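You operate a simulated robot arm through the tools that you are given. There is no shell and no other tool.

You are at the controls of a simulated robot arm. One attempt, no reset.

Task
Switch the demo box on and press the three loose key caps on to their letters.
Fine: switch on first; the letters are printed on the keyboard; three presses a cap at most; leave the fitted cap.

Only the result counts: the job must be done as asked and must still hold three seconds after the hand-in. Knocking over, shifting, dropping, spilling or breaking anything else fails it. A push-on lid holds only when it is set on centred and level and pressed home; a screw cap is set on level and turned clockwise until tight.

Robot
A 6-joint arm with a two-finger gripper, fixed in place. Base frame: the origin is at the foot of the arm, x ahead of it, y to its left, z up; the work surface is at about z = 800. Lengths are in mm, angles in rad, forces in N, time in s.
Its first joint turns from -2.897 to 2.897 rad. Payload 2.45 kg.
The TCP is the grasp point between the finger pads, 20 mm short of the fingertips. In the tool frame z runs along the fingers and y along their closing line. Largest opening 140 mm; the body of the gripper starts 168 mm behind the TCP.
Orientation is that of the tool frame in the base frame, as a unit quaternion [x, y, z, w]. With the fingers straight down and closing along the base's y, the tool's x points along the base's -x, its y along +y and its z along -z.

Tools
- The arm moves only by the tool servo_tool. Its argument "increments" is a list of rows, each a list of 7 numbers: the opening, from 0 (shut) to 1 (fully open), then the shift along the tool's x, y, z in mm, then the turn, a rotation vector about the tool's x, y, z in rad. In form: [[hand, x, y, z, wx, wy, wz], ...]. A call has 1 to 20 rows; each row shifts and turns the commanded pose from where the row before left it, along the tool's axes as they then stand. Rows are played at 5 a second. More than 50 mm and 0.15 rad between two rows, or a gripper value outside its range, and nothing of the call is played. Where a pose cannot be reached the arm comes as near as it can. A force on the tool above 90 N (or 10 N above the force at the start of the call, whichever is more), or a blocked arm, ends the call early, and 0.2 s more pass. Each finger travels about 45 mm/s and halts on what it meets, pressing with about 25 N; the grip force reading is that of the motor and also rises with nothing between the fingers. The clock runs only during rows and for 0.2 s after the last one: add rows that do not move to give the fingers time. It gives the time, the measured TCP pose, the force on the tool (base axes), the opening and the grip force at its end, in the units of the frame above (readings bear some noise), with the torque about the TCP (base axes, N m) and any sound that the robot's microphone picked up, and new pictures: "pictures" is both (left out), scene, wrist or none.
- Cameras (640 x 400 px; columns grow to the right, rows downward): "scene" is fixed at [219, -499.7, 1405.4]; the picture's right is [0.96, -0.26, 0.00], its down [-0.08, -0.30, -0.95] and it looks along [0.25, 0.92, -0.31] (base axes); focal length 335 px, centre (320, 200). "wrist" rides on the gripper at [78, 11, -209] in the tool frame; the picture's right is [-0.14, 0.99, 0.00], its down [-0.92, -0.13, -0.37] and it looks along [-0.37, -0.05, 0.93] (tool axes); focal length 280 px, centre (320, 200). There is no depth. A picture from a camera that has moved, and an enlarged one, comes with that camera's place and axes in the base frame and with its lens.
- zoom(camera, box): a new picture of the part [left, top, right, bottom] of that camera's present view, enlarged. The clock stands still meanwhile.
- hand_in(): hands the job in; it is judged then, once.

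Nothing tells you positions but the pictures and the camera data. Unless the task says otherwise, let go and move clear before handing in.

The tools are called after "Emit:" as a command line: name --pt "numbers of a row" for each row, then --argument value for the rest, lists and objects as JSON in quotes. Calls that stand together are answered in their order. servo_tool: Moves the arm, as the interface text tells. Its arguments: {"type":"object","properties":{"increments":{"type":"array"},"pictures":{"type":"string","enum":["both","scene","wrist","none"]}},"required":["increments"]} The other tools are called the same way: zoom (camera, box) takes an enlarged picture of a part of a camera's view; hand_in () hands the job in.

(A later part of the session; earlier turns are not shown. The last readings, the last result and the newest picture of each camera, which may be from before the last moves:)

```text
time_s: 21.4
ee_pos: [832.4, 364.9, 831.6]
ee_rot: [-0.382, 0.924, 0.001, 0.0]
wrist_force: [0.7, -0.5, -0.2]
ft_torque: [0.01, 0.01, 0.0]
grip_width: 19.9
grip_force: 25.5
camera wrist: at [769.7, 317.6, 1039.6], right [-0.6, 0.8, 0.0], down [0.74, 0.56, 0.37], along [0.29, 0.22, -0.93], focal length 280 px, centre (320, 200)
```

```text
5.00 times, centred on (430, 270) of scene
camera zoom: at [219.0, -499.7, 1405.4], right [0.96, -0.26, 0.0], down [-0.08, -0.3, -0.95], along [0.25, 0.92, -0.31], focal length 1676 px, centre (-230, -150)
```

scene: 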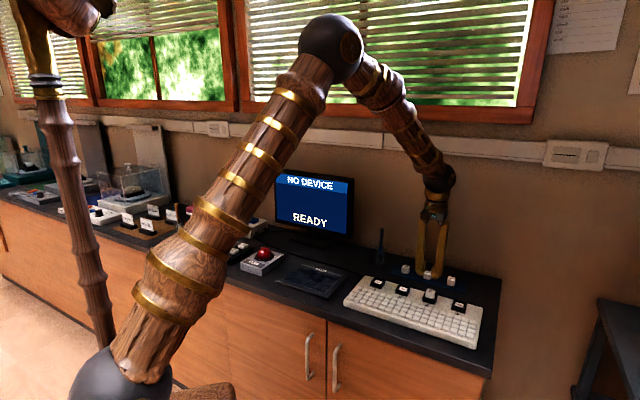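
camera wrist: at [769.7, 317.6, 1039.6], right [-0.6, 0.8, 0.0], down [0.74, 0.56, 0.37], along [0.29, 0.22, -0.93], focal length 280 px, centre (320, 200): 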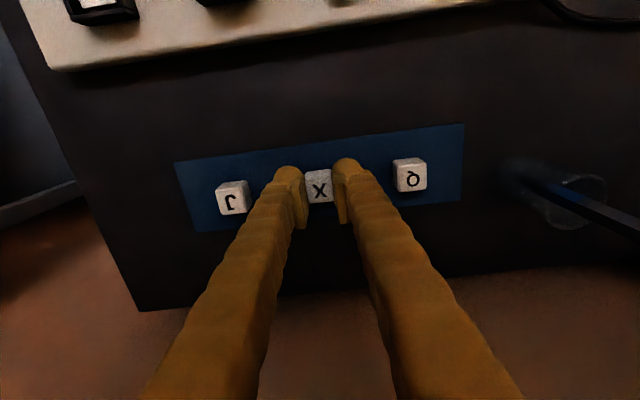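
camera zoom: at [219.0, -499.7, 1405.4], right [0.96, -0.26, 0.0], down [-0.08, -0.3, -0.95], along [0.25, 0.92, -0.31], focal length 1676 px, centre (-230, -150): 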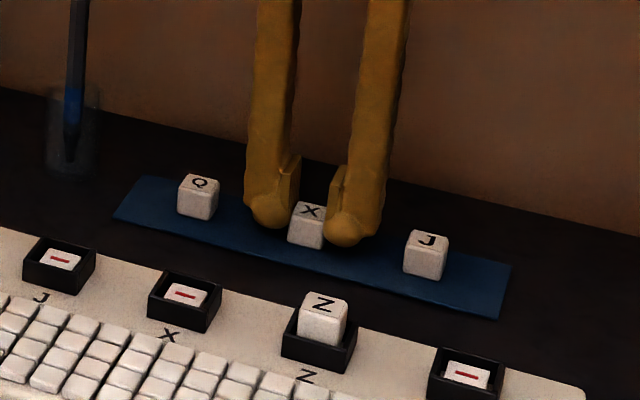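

The X cap is gripped and centred. I'll lift it and move towards the X socket, stopping about 45 mm short so the camera can measure the socket precisely.

Emit:
servo_tool --pt "0 0 0 -10 0 0 0" --pt "0 0 0 -30 0 0 0" --pt "0 0 0 -30 0 0 0" --pt "0 27 10.1 0 0 0 0" --pt "0 27 10.1 0 0 0 0" --pt "0 27 10.1 0 0 0 0" --pt "0 27 10.1 0 0 0 0" --pt "0 0 0 0 0 0 0" --pt "0 0 0 0 0 0 0"

Emit:
zoom --camera "wrist" --box '[270, 90, 370, 215]'

Emit:
zoom --camera "scene" --box '[380, 220, 480, 310]'

```text
time_s: 23.4
ee_pos: [726.7, 319.3, 901.6]
ee_rot: [-0.383, 0.924, 0.0, 0.0]
wrist_force: [-0.7, 0.8, 0.1]
ft_torque: [-0.01, -0.05, 0.0]
grip_width: 20.0
grip_force: 25.3
camera wrist: at [665.2, 271.8, 1109.5], right [-0.6, 0.8, 0.0], down [0.74, 0.56, 0.37], along [0.29, 0.22, -0.93], focal length 280 px, centre (320, 200)
```

scene: 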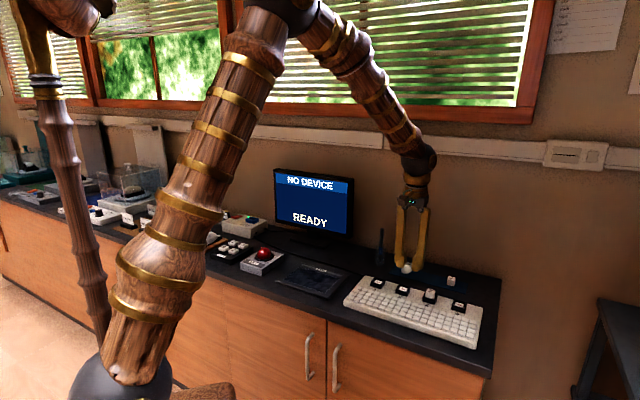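
wrist: 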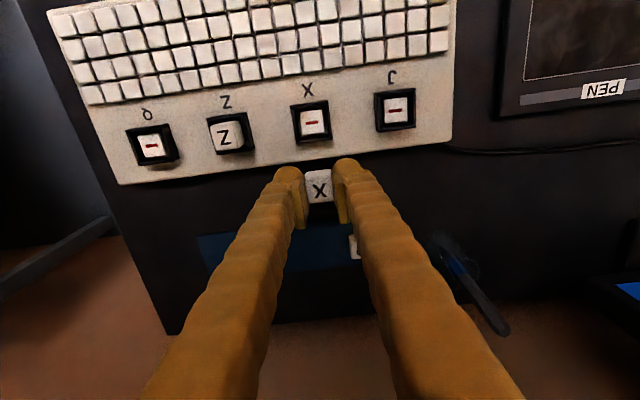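

```text
3.20 times, centred on (320, 152) of wrist
camera zoom: at [665.2, 271.8, 1109.5], right [-0.6, 0.8, 0.0], down [0.74, 0.56, 0.37], along [0.29, 0.22, -0.93], focal length 897 px, centre (320, 352)
```

zoom: 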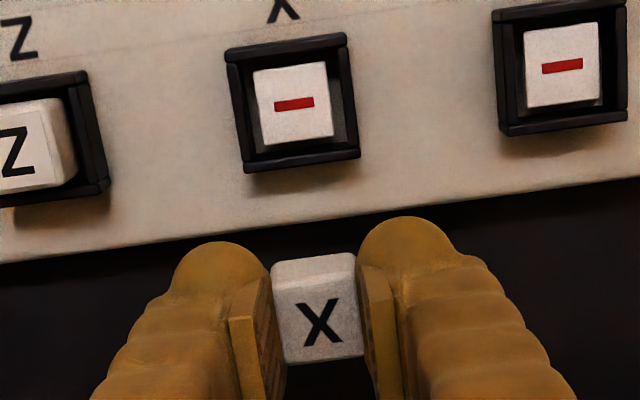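

```text
4.44 times, centred on (430, 265) of scene
camera zoom: at [219.0, -499.7, 1405.4], right [0.96, -0.26, 0.0], down [-0.08, -0.3, -0.95], along [0.25, 0.92, -0.31], focal length 1490 px, centre (-169, -89)
```

zoom: 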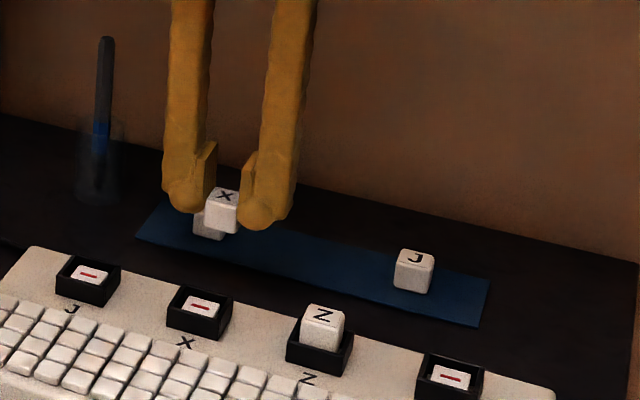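

The cap is held level and the X socket is clearly visible. I'll zoom tight on the socket to get the remaining offset.

Emit:
zoom --camera "wrist" --box '[285, 95, 340, 150]'

Emit:
zoom --camera "wrist" --box '[290, 160, 350, 215]'

```text
7.27 times, centred on (312, 122) of wrist
camera zoom: at [665.2, 271.8, 1109.5], right [-0.6, 0.8, 0.0], down [0.74, 0.56, 0.37], along [0.29, 0.22, -0.93], focal length 2039 px, centre (374, 764)
```

zoom: 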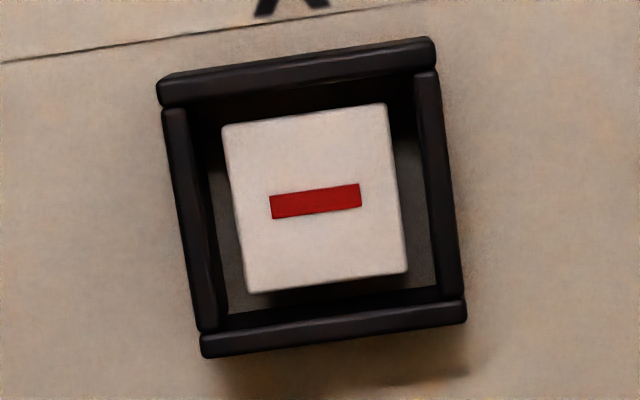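

```text
7.27 times, centred on (320, 188) of wrist
camera zoom: at [665.2, 271.8, 1109.5], right [-0.6, 0.8, 0.0], down [0.74, 0.56, 0.37], along [0.29, 0.22, -0.93], focal length 2039 px, centre (320, 291)
```

zoom: 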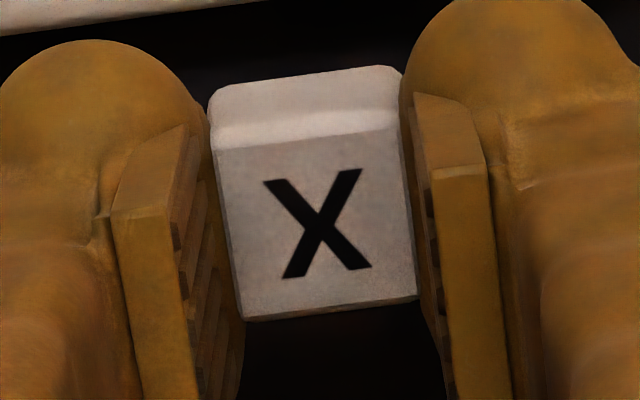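

The socket lies 47.9 mm ahead and 0.9 mm sideways, and the yaw matches. I'll move the cap over it and lower it to just above the rim.

Emit:
servo_tool --pt "0 24 -0.5 0 0 0 0" --pt "0 23.9 -0.4 0 0 0 0" --pt "0 0 0 0 0 0 0" --pt "0 0 0 12 0 0 0" --pt "0 0 0 10 0 0 0" --pt "0 0 0 8 0 0 0" --pt "0 0 0 0 0 0 0" --pt "0 0 0 0 0 0 0"

Emit:
zoom --camera "wrist" --box '[280, 140, 360, 220]'

Emit:
zoom --camera "scene" --box '[380, 240, 440, 310]'

```text
time_s: 25.2
ee_pos: [693.1, 283.8, 872.5]
ee_rot: [-0.383, 0.924, 0.001, 0.001]
wrist_force: [0.1, -0.1, -0.3]
ft_torque: [-0.01, -0.04, -0.01]
grip_width: 19.9
grip_force: 25.5
camera wrist: at [630.7, 236.1, 1079.1], right [-0.6, 0.8, 0.0], down [0.74, 0.56, 0.37], along [0.29, 0.22, -0.93], focal length 280 px, centre (320, 200)
```

scene: 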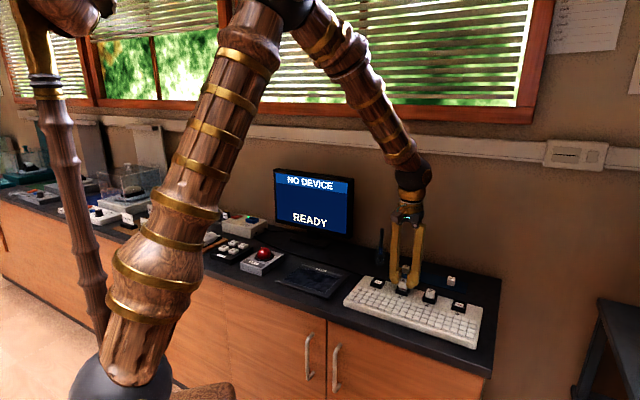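
wrist: 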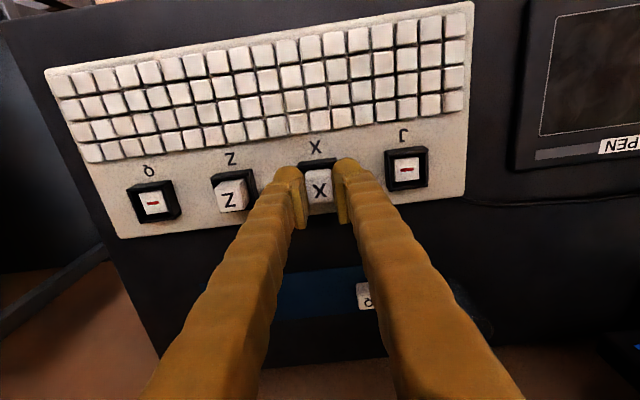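

```text
5.00 times, centred on (320, 180) of wrist
camera zoom: at [630.7, 236.1, 1079.1], right [-0.6, 0.8, 0.0], down [0.74, 0.56, 0.37], along [0.29, 0.22, -0.93], focal length 1402 px, centre (320, 300)
```

zoom: 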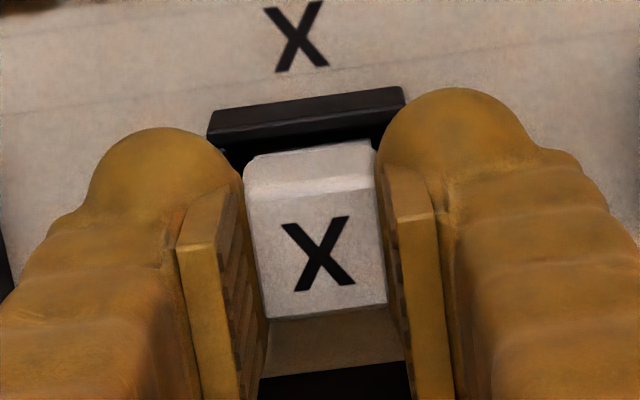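

```text
5.71 times, centred on (410, 275) of scene
camera zoom: at [219.0, -499.7, 1405.4], right [0.96, -0.26, 0.0], down [-0.08, -0.3, -0.95], along [0.25, 0.92, -0.31], focal length 1916 px, centre (-194, -229)
```

zoom: 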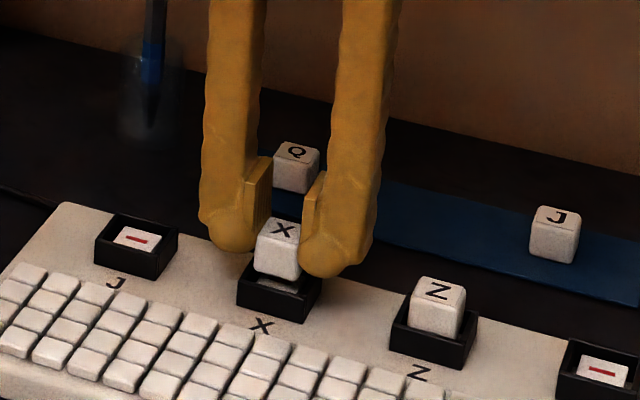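

The cap is lined up over the X socket. I'll lower it in small steps, watching the force.

Emit:
servo_tool --pt "0 0 0 3 0 0 0" --pt "0 0 0 3 0 0 0" --pt "0 0 0 2 0 0 0" --pt "0 0 0 0 0 0 0" --pictures "none"

Emit:
zoom --camera "scene" --box '[380, 240, 440, 310]'

Emit:
zoom --camera "wrist" --box '[280, 140, 360, 220]'

```text
time_s: 26.2
ee_pos: [692.6, 283.6, 863.0]
ee_rot: [-0.383, 0.924, 0.0, 0.0]
wrist_force: [-0.3, -0.6, 0.5]
ft_torque: [-0.01, -0.01, 0.04]
grip_width: 20.4
grip_force: 24.8
```

```text
5.71 times, centred on (410, 275) of scene
camera zoom: at [219.0, -499.7, 1405.4], right [0.96, -0.26, 0.0], down [-0.08, -0.3, -0.95], along [0.25, 0.92, -0.31], focal length 1916 px, centre (-194, -229)
```

zoom: 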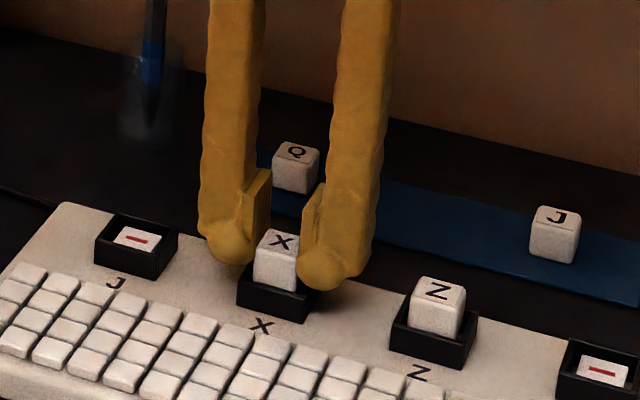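

```text
5.00 times, centred on (320, 180) of wrist
camera zoom: at [630.8, 236.4, 1071.8], right [-0.6, 0.8, 0.0], down [0.74, 0.56, 0.37], along [0.29, 0.22, -0.93], focal length 1402 px, centre (320, 300)
```

zoom: 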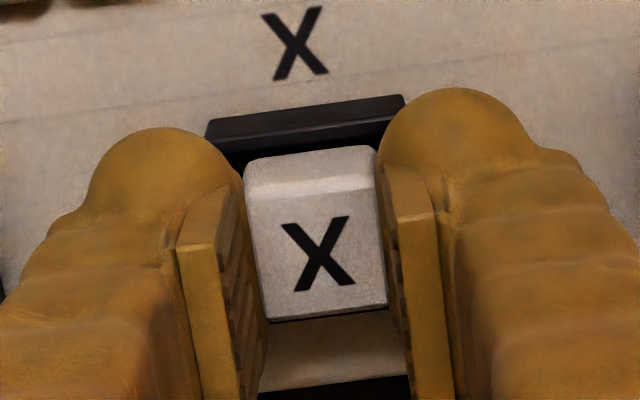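

No contact yet. I'll keep lowering in 1 mm steps.

Emit:
servo_tool --pt "0 0 0 1 0 0 0" --pt "0 0 0 1 0 0 0" --pt "0 0 0 0 0 0 0" --pictures "none"

```text
time_s: 27.0
ee_pos: [693.1, 283.6, 861.4]
ee_rot: [-0.382, 0.924, 0.0, 0.001]
wrist_force: [-0.5, -0.5, 0.7]
ft_torque: [-0.02, 0.05, -0.01]
grip_width: 20.2
grip_force: 24.6
```

Emit:
servo_tool --pt "0 0 0 1 0 0 0" --pt "0 0 0 0.5 0 0 0" --pt "0 0 0 0 0 0 0" --pictures "none"

Emit:
zoom --camera "scene" --box '[380, 240, 440, 310]'

```text
time_s: 27.8
ee_pos: [693.2, 281.2, 861.1]
ee_rot: [-0.383, 0.924, 0.0, -0.001]
wrist_force: [0.3, -0.4, 0.2]
ft_torque: [0.01, -0.02, 0.01]
grip_width: 19.9
grip_force: 25.1
```

```text
5.71 times, centred on (410, 275) of scene
camera zoom: at [219.0, -499.7, 1405.4], right [0.96, -0.26, 0.0], down [-0.08, -0.3, -0.95], along [0.25, 0.92, -0.31], focal length 1916 px, centre (-194, -229)
```

zoom: 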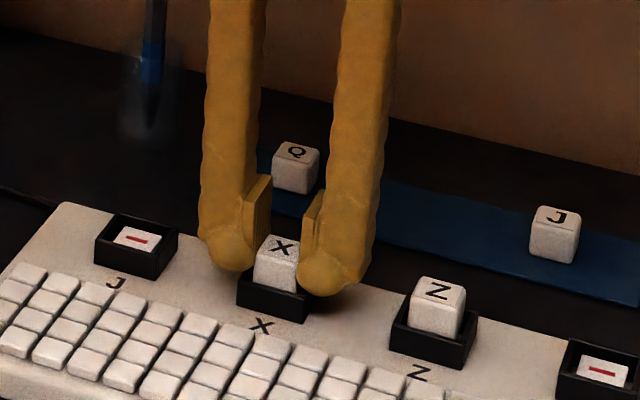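

There's still no contact force at commanded z 860. I'll compare the height of X against the fitted Z before going lower.

Emit:
zoom --camera "scene" --box '[400, 270, 440, 310]'

Emit:
zoom --camera "wrist" --box '[200, 130, 360, 230]'

```text
10.00 times, centred on (420, 290) of scene
camera zoom: at [219.0, -499.7, 1405.4], right [0.96, -0.26, 0.0], down [-0.08, -0.3, -0.95], along [0.25, 0.92, -0.31], focal length 3352 px, centre (-680, -700)
```

zoom: 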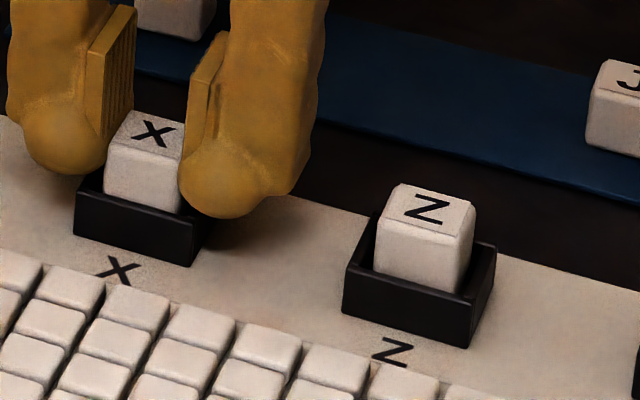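

```text
4.00 times, centred on (280, 180) of wrist
camera zoom: at [631.0, 235.9, 1068.5], right [-0.6, 0.8, 0.0], down [0.74, 0.56, 0.37], along [0.29, 0.22, -0.93], focal length 1122 px, centre (480, 280)
```

zoom: 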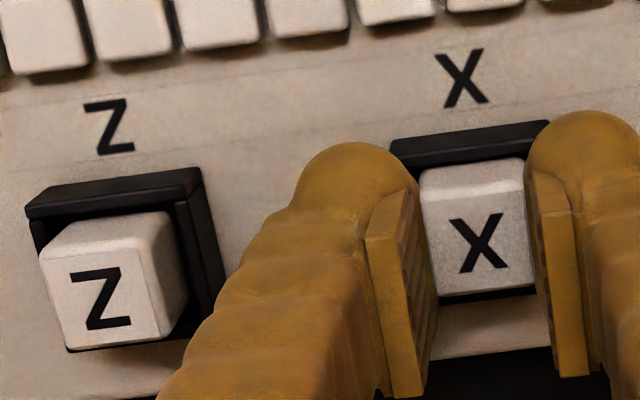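

X is almost level with the fitted Z, so contact is close. I'll continue in 0.5 mm steps while watching the force.

Emit:
servo_tool --pt "0 0 0 0.5 0 0 0" --pt "0 0 0 0.5 0 0 0" --pt "0 0 0 0 0 0 0" --pictures "none"

```text
time_s: 28.6
ee_pos: [695.3, 284.1, 859.3]
ee_rot: [-0.382, 0.924, 0.0, -0.001]
wrist_force: [-0.1, 1.0, -0.1]
ft_torque: [0.0, 0.01, 0.01]
grip_width: 20.1
grip_force: 24.8
```

Emit:
servo_tool --pt "0 0 0 0.5 0 0 0" --pt "0 0 0 0.5 0 0 0" --pt "0 0 0 0 0 0 0" --pictures "none"

Emit:
zoom --camera "scene" --box '[400, 270, 440, 310]'

```text
time_s: 29.4
ee_pos: [695.0, 283.1, 856.7]
ee_rot: [-0.383, 0.924, 0.0, 0.0]
wrist_force: [-0.3, 1.3, 1.8]
ft_torque: [0.01, -0.03, 0.05]
grip_width: 20.0
grip_force: 24.8
```

```text
10.00 times, centred on (420, 290) of scene
camera zoom: at [219.0, -499.7, 1405.4], right [0.96, -0.26, 0.0], down [-0.08, -0.3, -0.95], along [0.25, 0.92, -0.31], focal length 3352 px, centre (-680, -700)
```

zoom: 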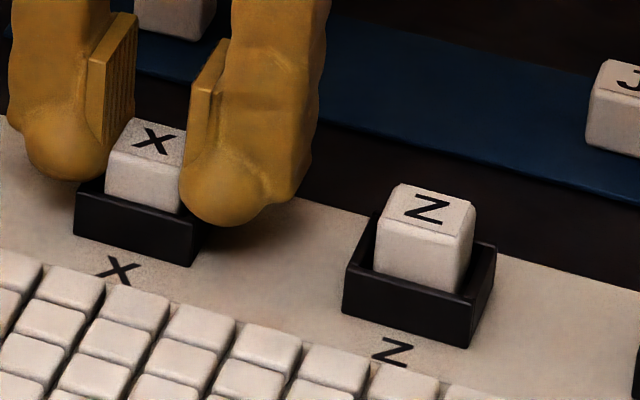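

A light contact has started and X is at about Z's height. The fingertips are close to the rim, so I'll let go here, lift clear and check how the cap sits before pressing from above.

Emit:
servo_tool --pt "0 0 0 -0.3 0 0 0" --pt "0.18 0 0 0 0 0 0" --pt "0.25 0 0 0 0 0 0" --pt "0.28 0 0 0 0 0 0" --pt "0.28 0 0 -10 0 0 0" --pt "0.28 0 0 -20 0 0 0" --pt "0.28 0 0 -10 0 0 0" --pt "0.28 0 0 0 0 0 0"

Emit:
zoom --camera "wrist" --box '[200, 130, 440, 230]'

Emit:
zoom --camera "scene" --box '[395, 270, 445, 310]'

```text
time_s: 31.2
ee_pos: [693.7, 283.6, 898.4]
ee_rot: [-0.384, 0.923, -0.001, 0.001]
wrist_force: [-0.1, -0.1, 0.0]
ft_torque: [-0.01, 0.05, 0.02]
grip_width: 39.2
grip_force: 0.0
camera wrist: at [630.9, 235.9, 1106.4], right [-0.6, 0.8, 0.0], down [0.74, 0.56, 0.37], along [0.29, 0.22, -0.93], focal length 280 px, centre (320, 200)
```

scene: 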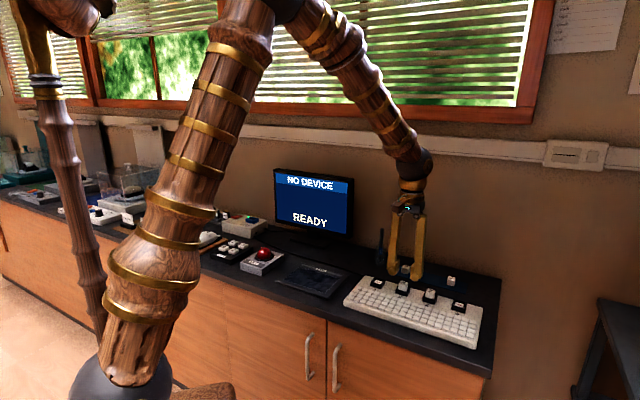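
wrist: 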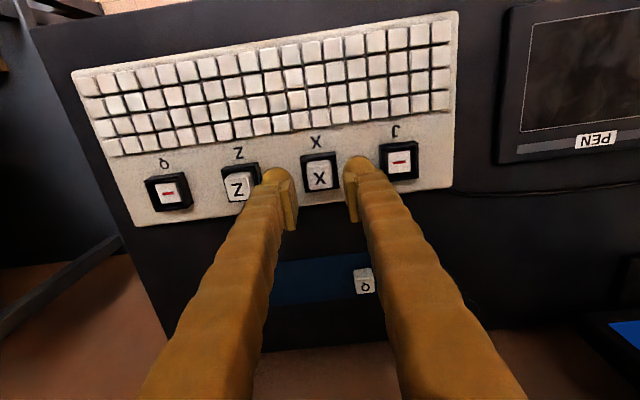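

```text
2.67 times, centred on (320, 180) of wrist
camera zoom: at [630.9, 235.9, 1106.4], right [-0.6, 0.8, 0.0], down [0.74, 0.56, 0.37], along [0.29, 0.22, -0.93], focal length 748 px, centre (320, 253)
```

zoom: 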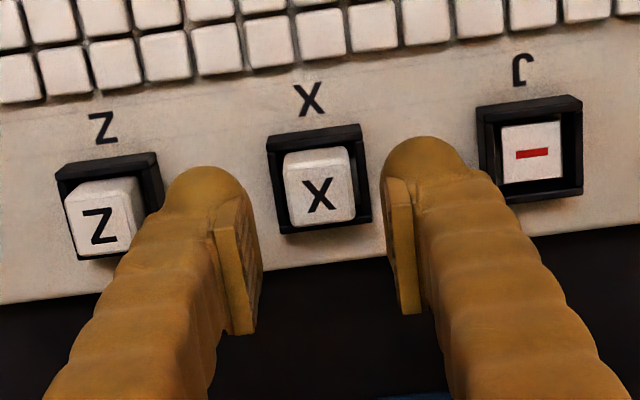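

```text
10.00 times, centred on (420, 290) of scene
camera zoom: at [219.0, -499.7, 1405.4], right [0.96, -0.26, 0.0], down [-0.08, -0.3, -0.95], along [0.25, 0.92, -0.31], focal length 3352 px, centre (-680, -700)
```

zoom: 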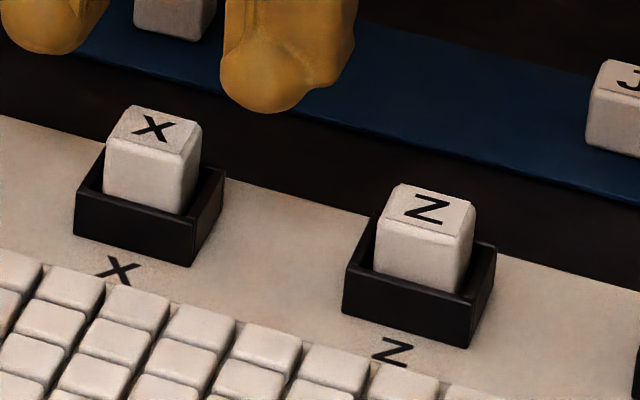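

X sits level on its stem, about 1.7 mm higher than the fitted Z because the stem is sprung, so it still needs pressing home. I'll check its centring against the tool axis first.

Emit:
zoom --camera "wrist" --box '[295, 145, 345, 200]'

Emit:
zoom --camera "scene" --box '[395, 275, 420, 300]'

```text
7.27 times, centred on (320, 172) of wrist
camera zoom: at [630.9, 235.9, 1106.4], right [-0.6, 0.8, 0.0], down [0.74, 0.56, 0.37], along [0.29, 0.22, -0.93], focal length 2039 px, centre (320, 400)
```

zoom: 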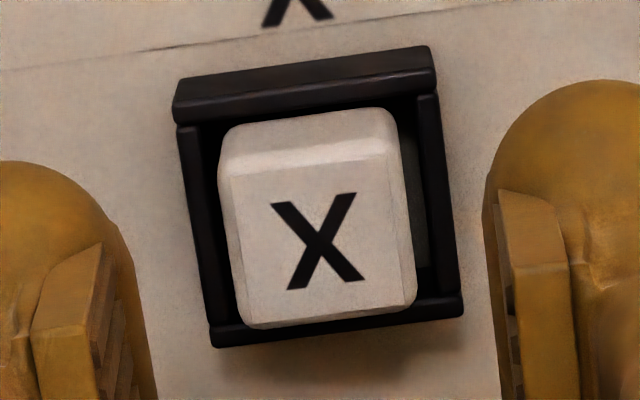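

```text
16.00 times, centred on (408, 288) of scene
camera zoom: at [219.0, -499.7, 1405.4], right [0.96, -0.26, 0.0], down [-0.08, -0.3, -0.95], along [0.25, 0.92, -0.31], focal length 5363 px, centre (-1080, -1200)
```

zoom: 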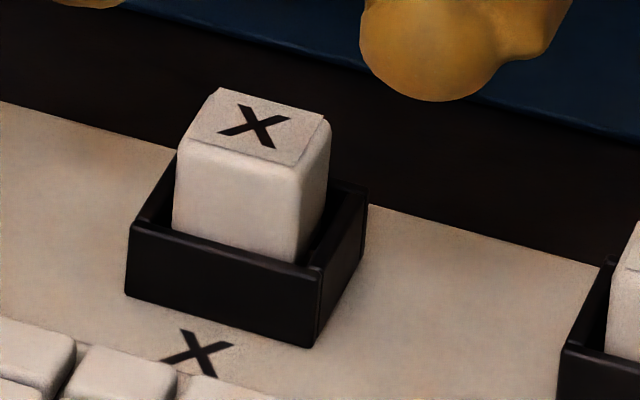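

X is centred in its frame. I'll close the fingers and come down over the cap to press it.

Emit:
servo_tool --pt "0 -0.8 0 0 0 0 0" --pt "0 0 0 0 0 0 0" --pt "0 0 0 0 0 0 0" --pt "0 0 0 10 0 0 0" --pt "0 0 0 10 0 0 0" --pt "0 0 0 0 0 0 0" --pt "0 0 0 0 0 0 0"

Emit:
zoom --camera "scene" --box '[390, 260, 440, 310]'

Emit:
zoom --camera "wrist" --box '[260, 130, 380, 220]'

```text
time_s: 32.8
ee_pos: [694.4, 284.4, 878.1]
ee_rot: [-0.383, 0.924, 0.0, 0.0]
wrist_force: [-0.3, 0.6, -0.7]
ft_torque: [0.01, -0.03, 0.0]
grip_width: 0.2
grip_force: 25.1
camera wrist: at [632.2, 236.5, 1085.7], right [-0.6, 0.8, 0.0], down [0.74, 0.56, 0.37], along [0.29, 0.22, -0.93], focal length 280 px, centre (320, 200)
```

scene: 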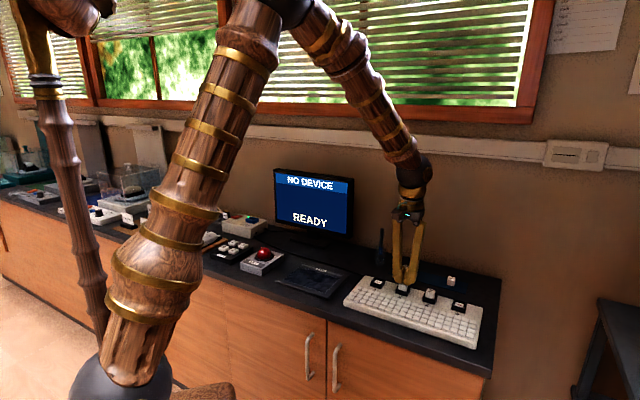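
wrist: 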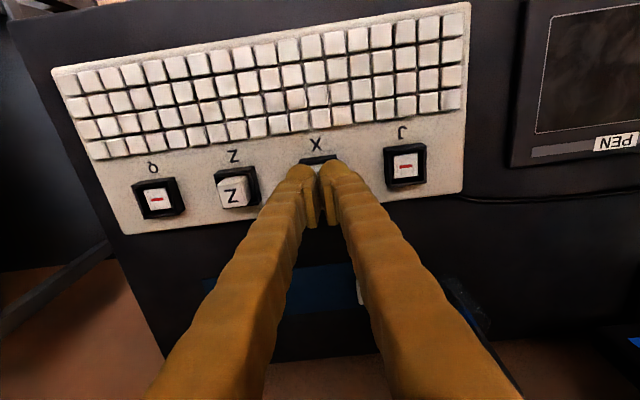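

```text
8.00 times, centred on (415, 285) of scene
camera zoom: at [219.0, -499.7, 1405.4], right [0.96, -0.26, 0.0], down [-0.08, -0.3, -0.95], along [0.25, 0.92, -0.31], focal length 2682 px, centre (-440, -480)
```

zoom: 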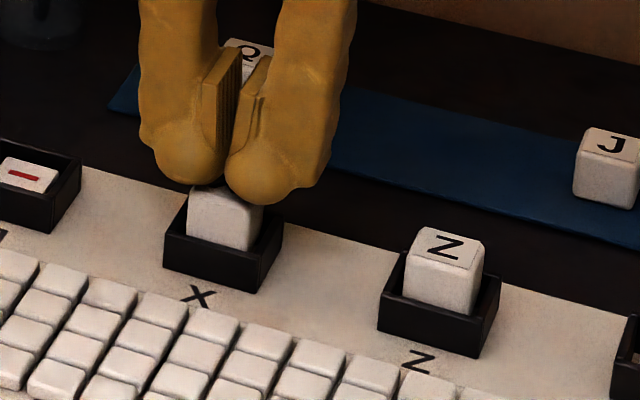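

```text
4.44 times, centred on (320, 175) of wrist
camera zoom: at [632.2, 236.5, 1085.7], right [-0.6, 0.8, 0.0], down [0.74, 0.56, 0.37], along [0.29, 0.22, -0.93], focal length 1246 px, centre (320, 311)
```

zoom: 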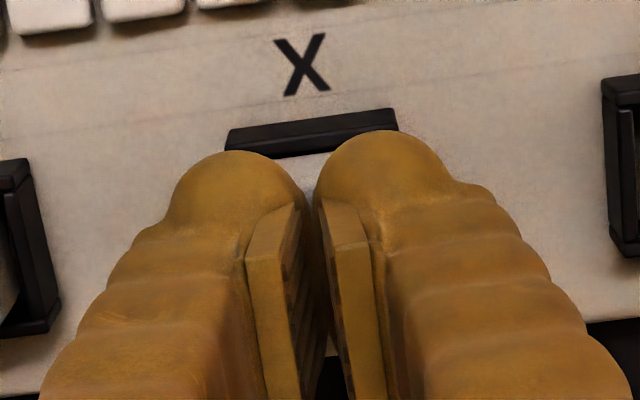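

The closed fingertips are right over the X cap. I'll start one continuous press in 1 mm steps and listen for a click.

Emit:
servo_tool --pt "0 0 0 1 0 0 0" --pt "0 0 0 1 0 0 0" --pt "0 0 0 1 0 0 0" --pt "0 0 0 1 0 0 0" --pt "0 0 0 1 0 0 0" --pt "0 0 0 1 0 0 0" --pt "0 0 0 1 0 0 0" --pictures "none"

Emit:
zoom --camera "scene" --box '[390, 260, 440, 310]'

```text
time_s: 34.4
ee_pos: [695.0, 284.7, 873.0]
ee_rot: [-0.383, 0.924, -0.001, 0.0]
wrist_force: [-0.6, -0.3, 1.1]
ft_torque: [-0.02, -0.04, 0.0]
grip_width: 6.0
grip_force: 24.6
```

```text
8.00 times, centred on (415, 285) of scene
camera zoom: at [219.0, -499.7, 1405.4], right [0.96, -0.26, 0.0], down [-0.08, -0.3, -0.95], along [0.25, 0.92, -0.31], focal length 2682 px, centre (-440, -480)
```

zoom: 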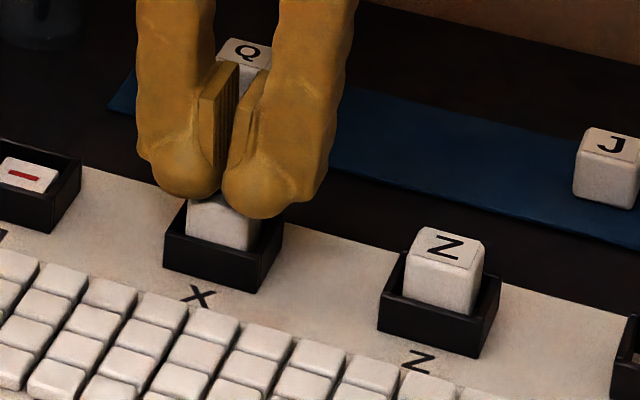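

The grip reading went to 6 mm, so the rounded tips are being wedged apart over the cap. I'll look closely before going on.

Emit:
zoom --camera "scene" --box '[395, 265, 425, 295]'

Emit:
zoom --camera "wrist" --box '[270, 130, 370, 220]'

```text
13.33 times, centred on (410, 280) of scene
camera zoom: at [219.0, -499.7, 1405.4], right [0.96, -0.26, 0.0], down [-0.08, -0.3, -0.95], along [0.25, 0.92, -0.31], focal length 4469 px, centre (-880, -867)
```

zoom: 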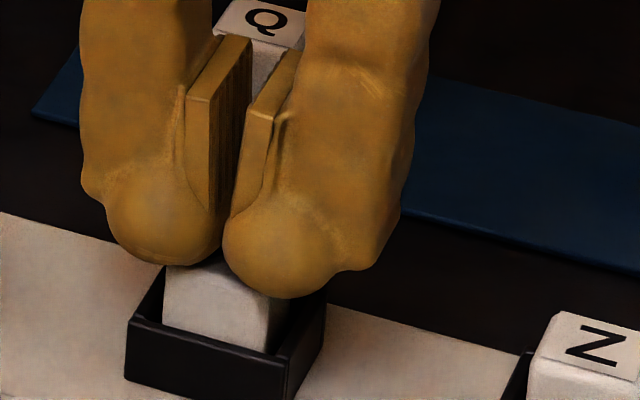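

```text
4.44 times, centred on (320, 175) of wrist
camera zoom: at [631.6, 236.7, 1079.6], right [-0.6, 0.8, 0.0], down [0.74, 0.56, 0.37], along [0.29, 0.22, -0.93], focal length 1246 px, centre (320, 311)
```

zoom: 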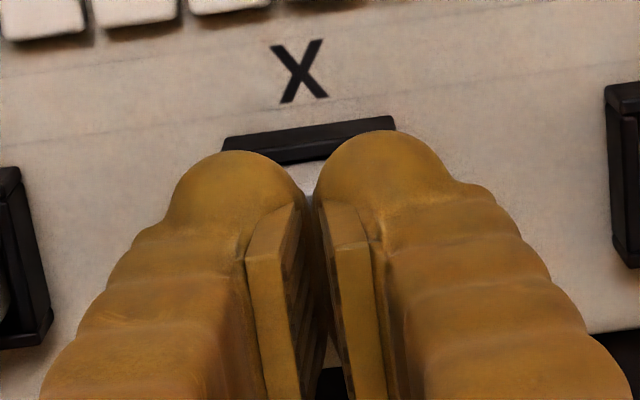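

The picture shows no spread between the fingers, so the 6 mm reading is odd. I'll take a fresh reading without moving.

Emit:
servo_tool --pt "0 0 0 0 0 0 0" --pictures "none"

```text
time_s: 34.8
ee_pos: [694.1, 283.7, 872.2]
ee_rot: [-0.382, 0.924, 0.0, -0.001]
wrist_force: [0.7, -0.9, 1.2]
ft_torque: [-0.04, -0.01, -0.02]
grip_width: 5.9
grip_force: 25.7
```

The 5.9 mm reading is stable at low force. I'll press a little further while watching both force and grip width.

Emit:
servo_tool --pt "0 0 0 1 0 0 0" --pt "0 0 0 0 0 0 0" --pictures "none"

Emit:
zoom --camera "wrist" --box '[270, 130, 370, 220]'

Emit:
zoom --camera "scene" --box '[395, 265, 425, 295]'

```text
time_s: 35.4
ee_pos: [693.8, 283.4, 871.8]
ee_rot: [-0.383, 0.924, -0.001, 0.0]
wrist_force: [0.4, 0.5, 1.5]
ft_torque: [0.01, 0.03, 0.02]
grip_width: 6.1
grip_force: 25.6
```

```text
4.44 times, centred on (320, 175) of wrist
camera zoom: at [631.5, 236.5, 1078.5], right [-0.6, 0.8, 0.0], down [0.74, 0.56, 0.37], along [0.29, 0.22, -0.93], focal length 1246 px, centre (320, 311)
```

zoom: 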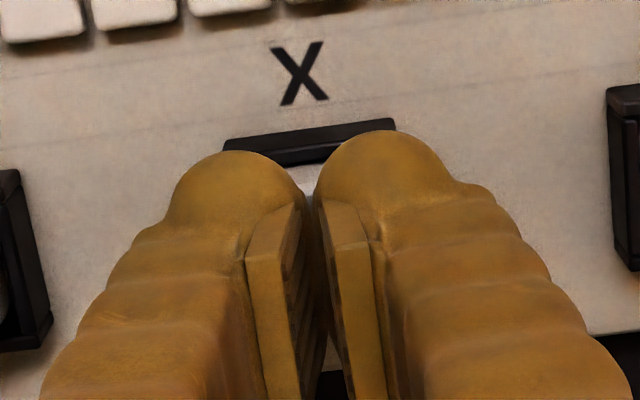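

```text
13.33 times, centred on (410, 280) of scene
camera zoom: at [219.0, -499.7, 1405.4], right [0.96, -0.26, 0.0], down [-0.08, -0.3, -0.95], along [0.25, 0.92, -0.31], focal length 4469 px, centre (-880, -867)
```

zoom: 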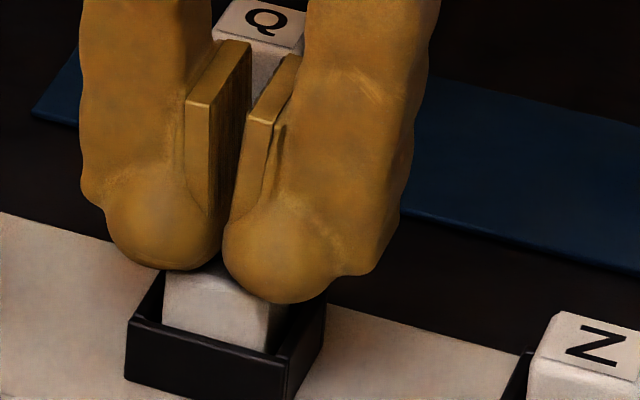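

The visuals are unchanged and force is rising slowly (spring). I'll keep pressing in 1 mm steps.

Emit:
servo_tool --pt "0 0 0 1 0 0 0" --pt "0 0 0 1 0 0 0" --pt "0 0 0 0 0 0 0" --pictures "none"

Emit:
zoom --camera "scene" --box '[395, 265, 425, 295]'

```text
time_s: 36.2
ee_pos: [695.3, 283.7, 868.0]
ee_rot: [-0.383, 0.924, 0.0, 0.001]
wrist_force: [-0.2, -0.8, 2.2]
ft_torque: [-0.01, 0.0, 0.01]
grip_width: 6.1
grip_force: 25.6
```

```text
13.33 times, centred on (410, 280) of scene
camera zoom: at [219.0, -499.7, 1405.4], right [0.96, -0.26, 0.0], down [-0.08, -0.3, -0.95], along [0.25, 0.92, -0.31], focal length 4469 px, centre (-880, -867)
```

zoom: 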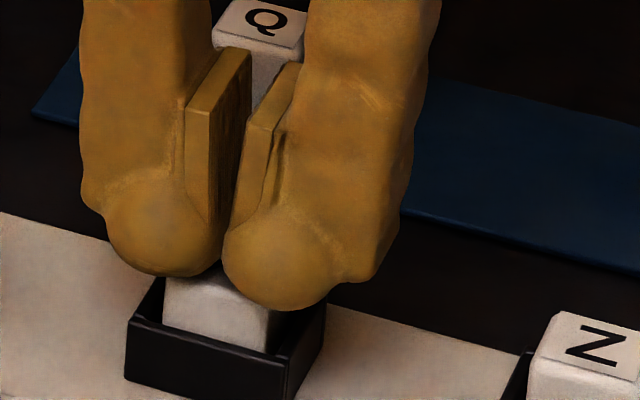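

The force climbs about 0.5 N/mm as the sprung stem goes down. I'll keep going.

Emit:
servo_tool --pt "0 0 0 1 0 0 0" --pt "0 0 0 1 0 0 0" --pt "0 0 0 0 0 0 0" --pictures "none"

Emit:
zoom --camera "scene" --box '[395, 265, 425, 295]'

```text
time_s: 37.0
ee_pos: [694.3, 283.9, 865.7]
ee_rot: [-0.383, 0.924, 0.0, 0.0]
wrist_force: [0.3, -0.1, 3.6]
ft_torque: [-0.01, -0.02, -0.01]
grip_width: 6.2
grip_force: 24.7
```

```text
13.33 times, centred on (410, 280) of scene
camera zoom: at [219.0, -499.7, 1405.4], right [0.96, -0.26, 0.0], down [-0.08, -0.3, -0.95], along [0.25, 0.92, -0.31], focal length 4469 px, centre (-880, -867)
```

zoom: 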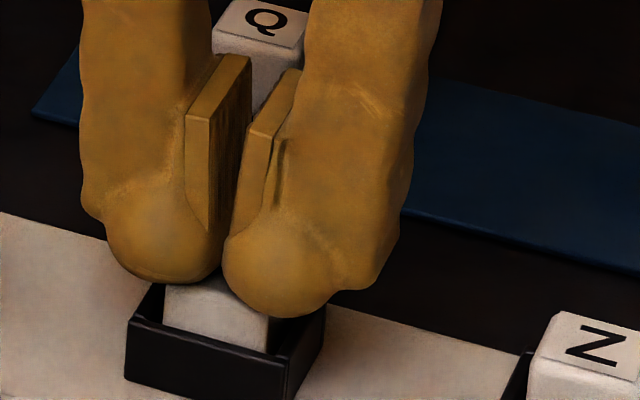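

Emit:
servo_tool --pt "0 0 0 1 0 0 0" --pt "0 0 0 1 0 0 0" --pt "0 0 0 0 0 0 0" --pictures "none"

Emit:
zoom --camera "scene" --box '[395, 265, 425, 295]'

```text
time_s: 37.8
ee_pos: [693.5, 284.3, 866.6]
ee_rot: [-0.383, 0.924, 0.0, 0.0]
wrist_force: [0.6, 1.1, 10.0]
ft_torque: [0.02, -0.01, 0.02]
grip_width: 5.9
grip_force: 25.0
```

```text
13.33 times, centred on (410, 280) of scene
camera zoom: at [219.0, -499.7, 1405.4], right [0.96, -0.26, 0.0], down [-0.08, -0.3, -0.95], along [0.25, 0.92, -0.31], focal length 4469 px, centre (-880, -867)
```

zoom: 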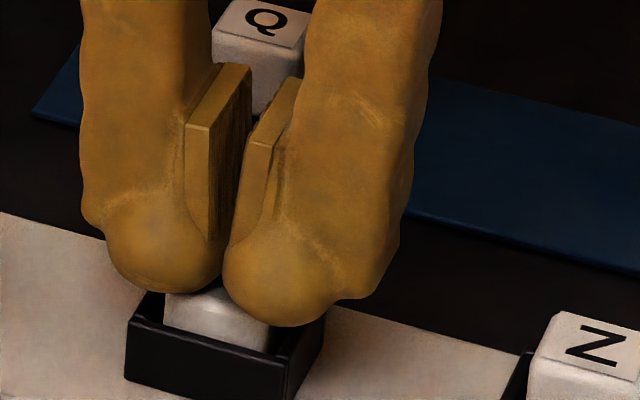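

The stem has bottomed out (10 N). I'll keep increasing the press, listening for the cap to snap on.

Emit:
servo_tool --pt "0 0 0 1 0 0 0" --pt "0 0 0 1 0 0 0" --pt "0 0 0 0 0 0 0" --pictures "none"

Emit:
zoom --camera "scene" --box '[395, 265, 425, 295]'

```text
time_s: 38.6
ee_pos: [695.4, 284.3, 862.8]
ee_rot: [-0.382, 0.924, 0.0, 0.0]
wrist_force: [0.1, 0.0, 15.3]
ft_torque: [0.0, 0.0, 0.0]
grip_width: 5.9
grip_force: 25.4
```

```text
13.33 times, centred on (410, 280) of scene
camera zoom: at [219.0, -499.7, 1405.4], right [0.96, -0.26, 0.0], down [-0.08, -0.3, -0.95], along [0.25, 0.92, -0.31], focal length 4469 px, centre (-880, -867)
```

zoom: 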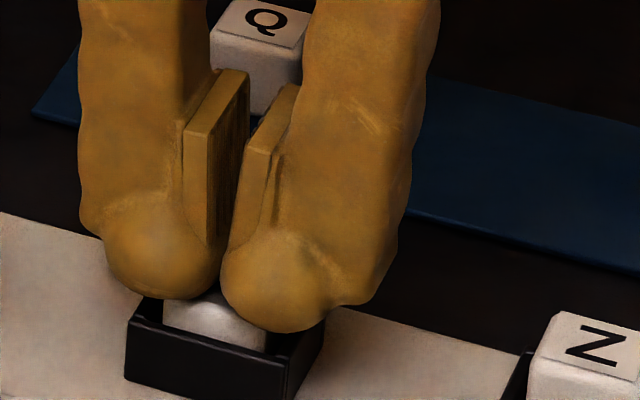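

Emit:
servo_tool --pt "0 0 0 1 0 0 0" --pt "0 0 0 0 0 0 0" --pictures "none"

```text
time_s: 39.2
ee_pos: [695.2, 284.8, 862.2]
ee_rot: [-0.383, 0.924, 0.0, 0.0]
wrist_force: [-2.6, 1.1, 26.6]
ft_torque: [-0.02, 0.08, 0.03]
grip_width: 5.8
grip_force: 24.8
```

Emit:
zoom --camera "scene" --box '[395, 265, 425, 295]'

Emit:
zoom --camera "wrist" --box '[270, 130, 370, 220]'

```text
13.33 times, centred on (410, 280) of scene
camera zoom: at [219.0, -499.7, 1405.4], right [0.96, -0.26, 0.0], down [-0.08, -0.3, -0.95], along [0.25, 0.92, -0.31], focal length 4469 px, centre (-880, -867)
```

zoom: 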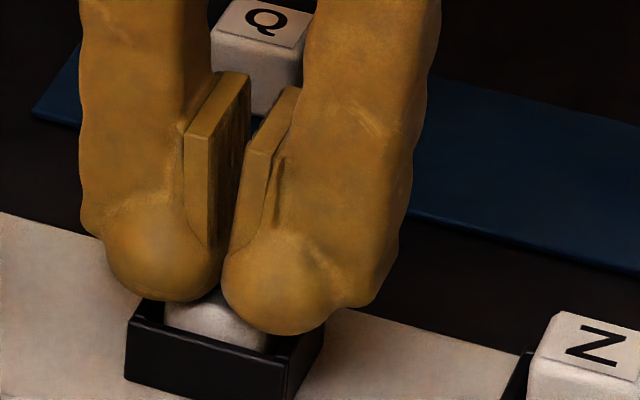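

```text
4.44 times, centred on (320, 175) of wrist
camera zoom: at [631.9, 236.5, 1070.2], right [-0.6, 0.8, 0.0], down [0.74, 0.56, 0.37], along [0.29, 0.22, -0.93], focal length 1246 px, centre (320, 311)
```

zoom: 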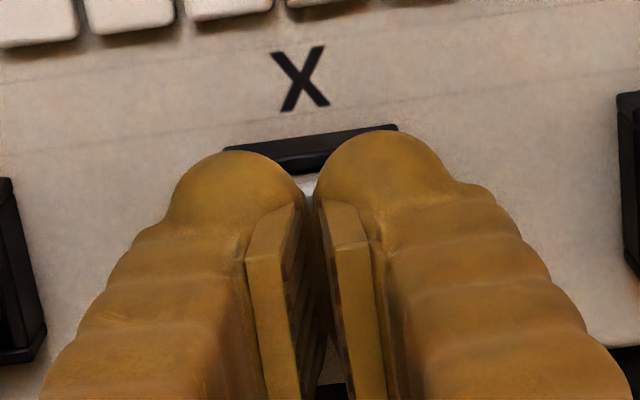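

Force is 26.6 N and stays centred, with only a small torque. I'll continue pressing.

Emit:
servo_tool --pt "0 0 0 1 0 0 0" --pt "0 0 0 0 0 0 0" --pictures "none"

```text
time_s: 39.8
ee_pos: [694.8, 284.2, 861.0]
ee_rot: [-0.383, 0.924, 0.0, 0.001]
wrist_force: [-0.1, -0.3, 40.9]
ft_torque: [-0.02, 0.03, 0.01]
grip_width: 6.1
grip_force: 24.7
```

Emit:
servo_tool --pt "0 0 0 1 0 0 0" --pt "0 0 0 0 0 0 0" --pictures "none"

Emit:
zoom --camera "scene" --box '[395, 265, 425, 295]'

```text
time_s: 40.4
ee_pos: [694.2, 283.0, 860.1]
ee_rot: [-0.383, 0.924, 0.0, 0.001]
wrist_force: [2.0, 2.0, 56.5]
ft_torque: [0.05, -0.04, -0.02]
grip_width: 6.1
grip_force: 25.7
```

```text
13.33 times, centred on (410, 280) of scene
camera zoom: at [219.0, -499.7, 1405.4], right [0.96, -0.26, 0.0], down [-0.08, -0.3, -0.95], along [0.25, 0.92, -0.31], focal length 4469 px, centre (-880, -867)
```

zoom: 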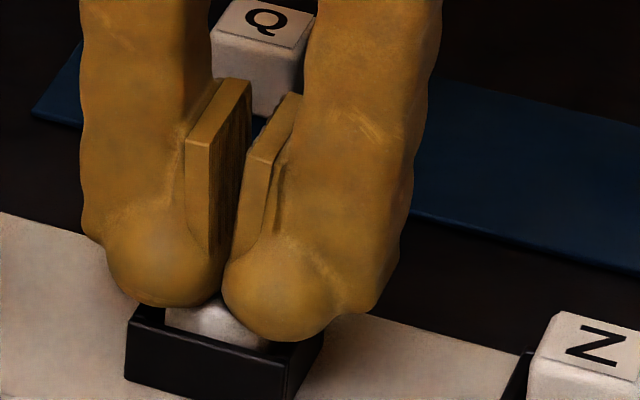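

56 N and centred, with no click heard. I'll lift off and see whether X has settled to the same height as the fitted Z.

Emit:
servo_tool --pt "0 0 0 -5 0 0 0" --pt "0 0 0 -10 0 0 0" --pt "0 0 0 -20 0 0 0" --pt "0.28 0 0 -10 0 0 0" --pt "0.28 0 0 0 0 0 0" --pt "0.28 0 0 0 0 0 0"

Emit:
zoom --camera "scene" --box '[395, 270, 445, 310]'

Emit:
zoom --camera "wrist" --box '[200, 130, 360, 230]'

```text
time_s: 41.8
ee_pos: [693.8, 284.7, 904.6]
ee_rot: [-0.383, 0.924, 0.0, 0.0]
wrist_force: [-1.8, 0.5, 0.4]
ft_torque: [0.03, 0.0, 0.02]
grip_width: 39.2
grip_force: 0.1
camera wrist: at [631.3, 236.9, 1112.4], right [-0.6, 0.8, 0.0], down [0.74, 0.56, 0.37], along [0.29, 0.22, -0.93], focal length 280 px, centre (320, 200)
```

scene: 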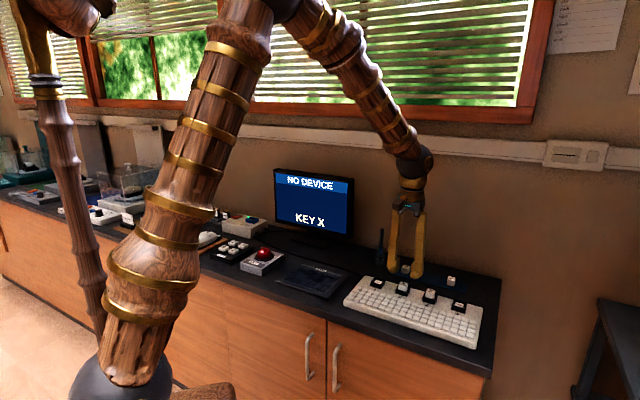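
wrist: 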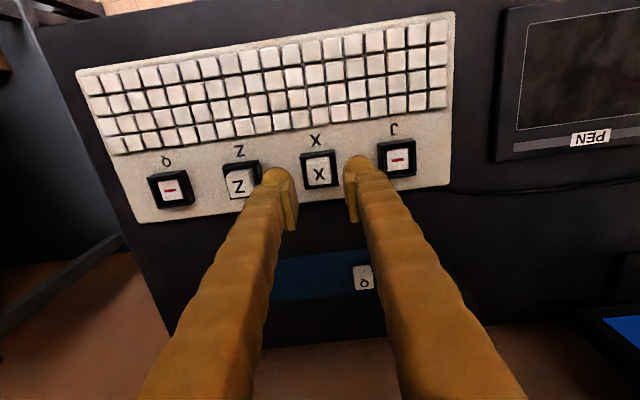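

```text
10.00 times, centred on (420, 290) of scene
camera zoom: at [219.0, -499.7, 1405.4], right [0.96, -0.26, 0.0], down [-0.08, -0.3, -0.95], along [0.25, 0.92, -0.31], focal length 3352 px, centre (-680, -700)
```

zoom: 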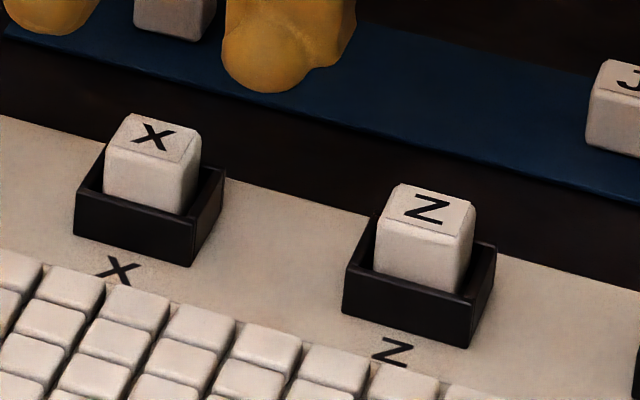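

```text
4.00 times, centred on (280, 180) of wrist
camera zoom: at [631.3, 236.9, 1112.4], right [-0.6, 0.8, 0.0], down [0.74, 0.56, 0.37], along [0.29, 0.22, -0.93], focal length 1122 px, centre (480, 280)
```

zoom: 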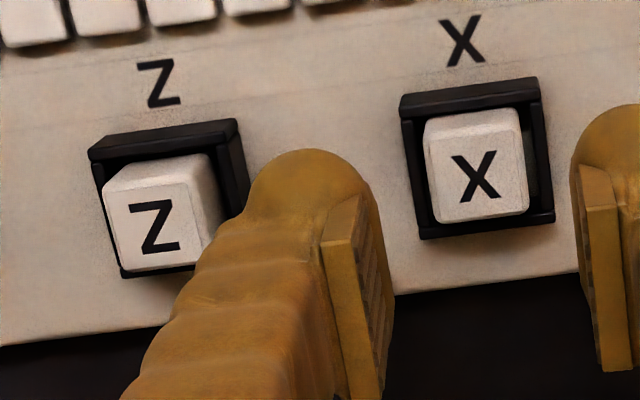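

The monitor now shows "KEY X" and the X cap has dropped. I'll compare its seat with the fitted Z up close.

Emit:
zoom --camera "scene" --box '[395, 275, 420, 300]'

Emit:
zoom --camera "scene" --box '[425, 283, 450, 308]'

Emit:
zoom --camera "scene" --box '[265, 160, 365, 245]'

```text
16.00 times, centred on (408, 288) of scene
camera zoom: at [219.0, -499.7, 1405.4], right [0.96, -0.26, 0.0], down [-0.08, -0.3, -0.95], along [0.25, 0.92, -0.31], focal length 5363 px, centre (-1080, -1200)
```

zoom: 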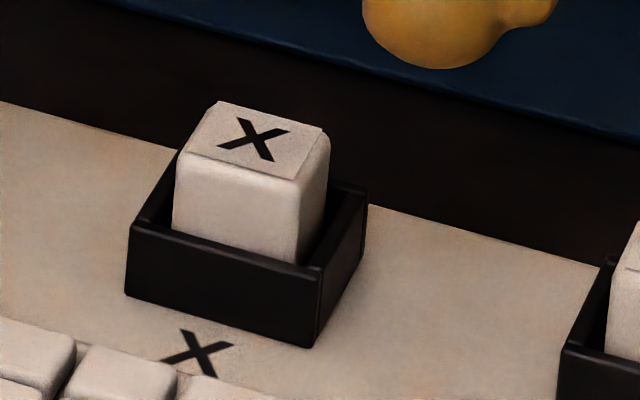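

```text
16.00 times, centred on (438, 296) of scene
camera zoom: at [219.0, -499.7, 1405.4], right [0.96, -0.26, 0.0], down [-0.08, -0.3, -0.95], along [0.25, 0.92, -0.31], focal length 5363 px, centre (-1560, -1328)
```

zoom: 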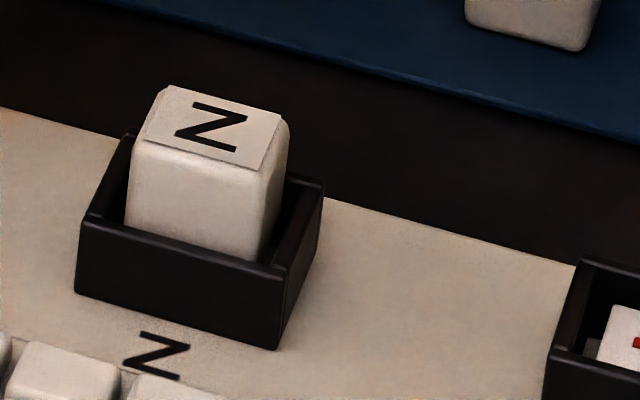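

```text
4.71 times, centred on (315, 202) of scene
camera zoom: at [219.0, -499.7, 1405.4], right [0.96, -0.26, 0.0], down [-0.08, -0.3, -0.95], along [0.25, 0.92, -0.31], focal length 1577 px, centre (344, 188)
```

zoom: 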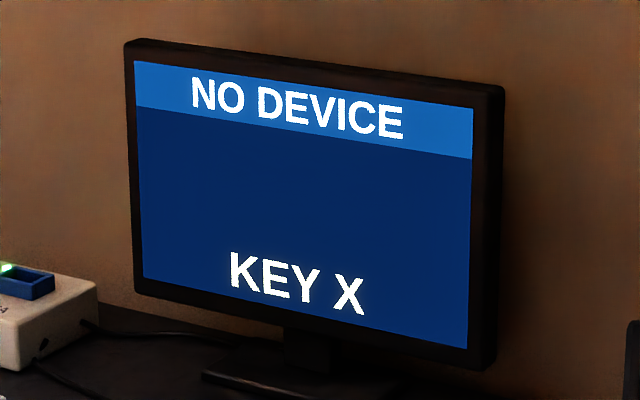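

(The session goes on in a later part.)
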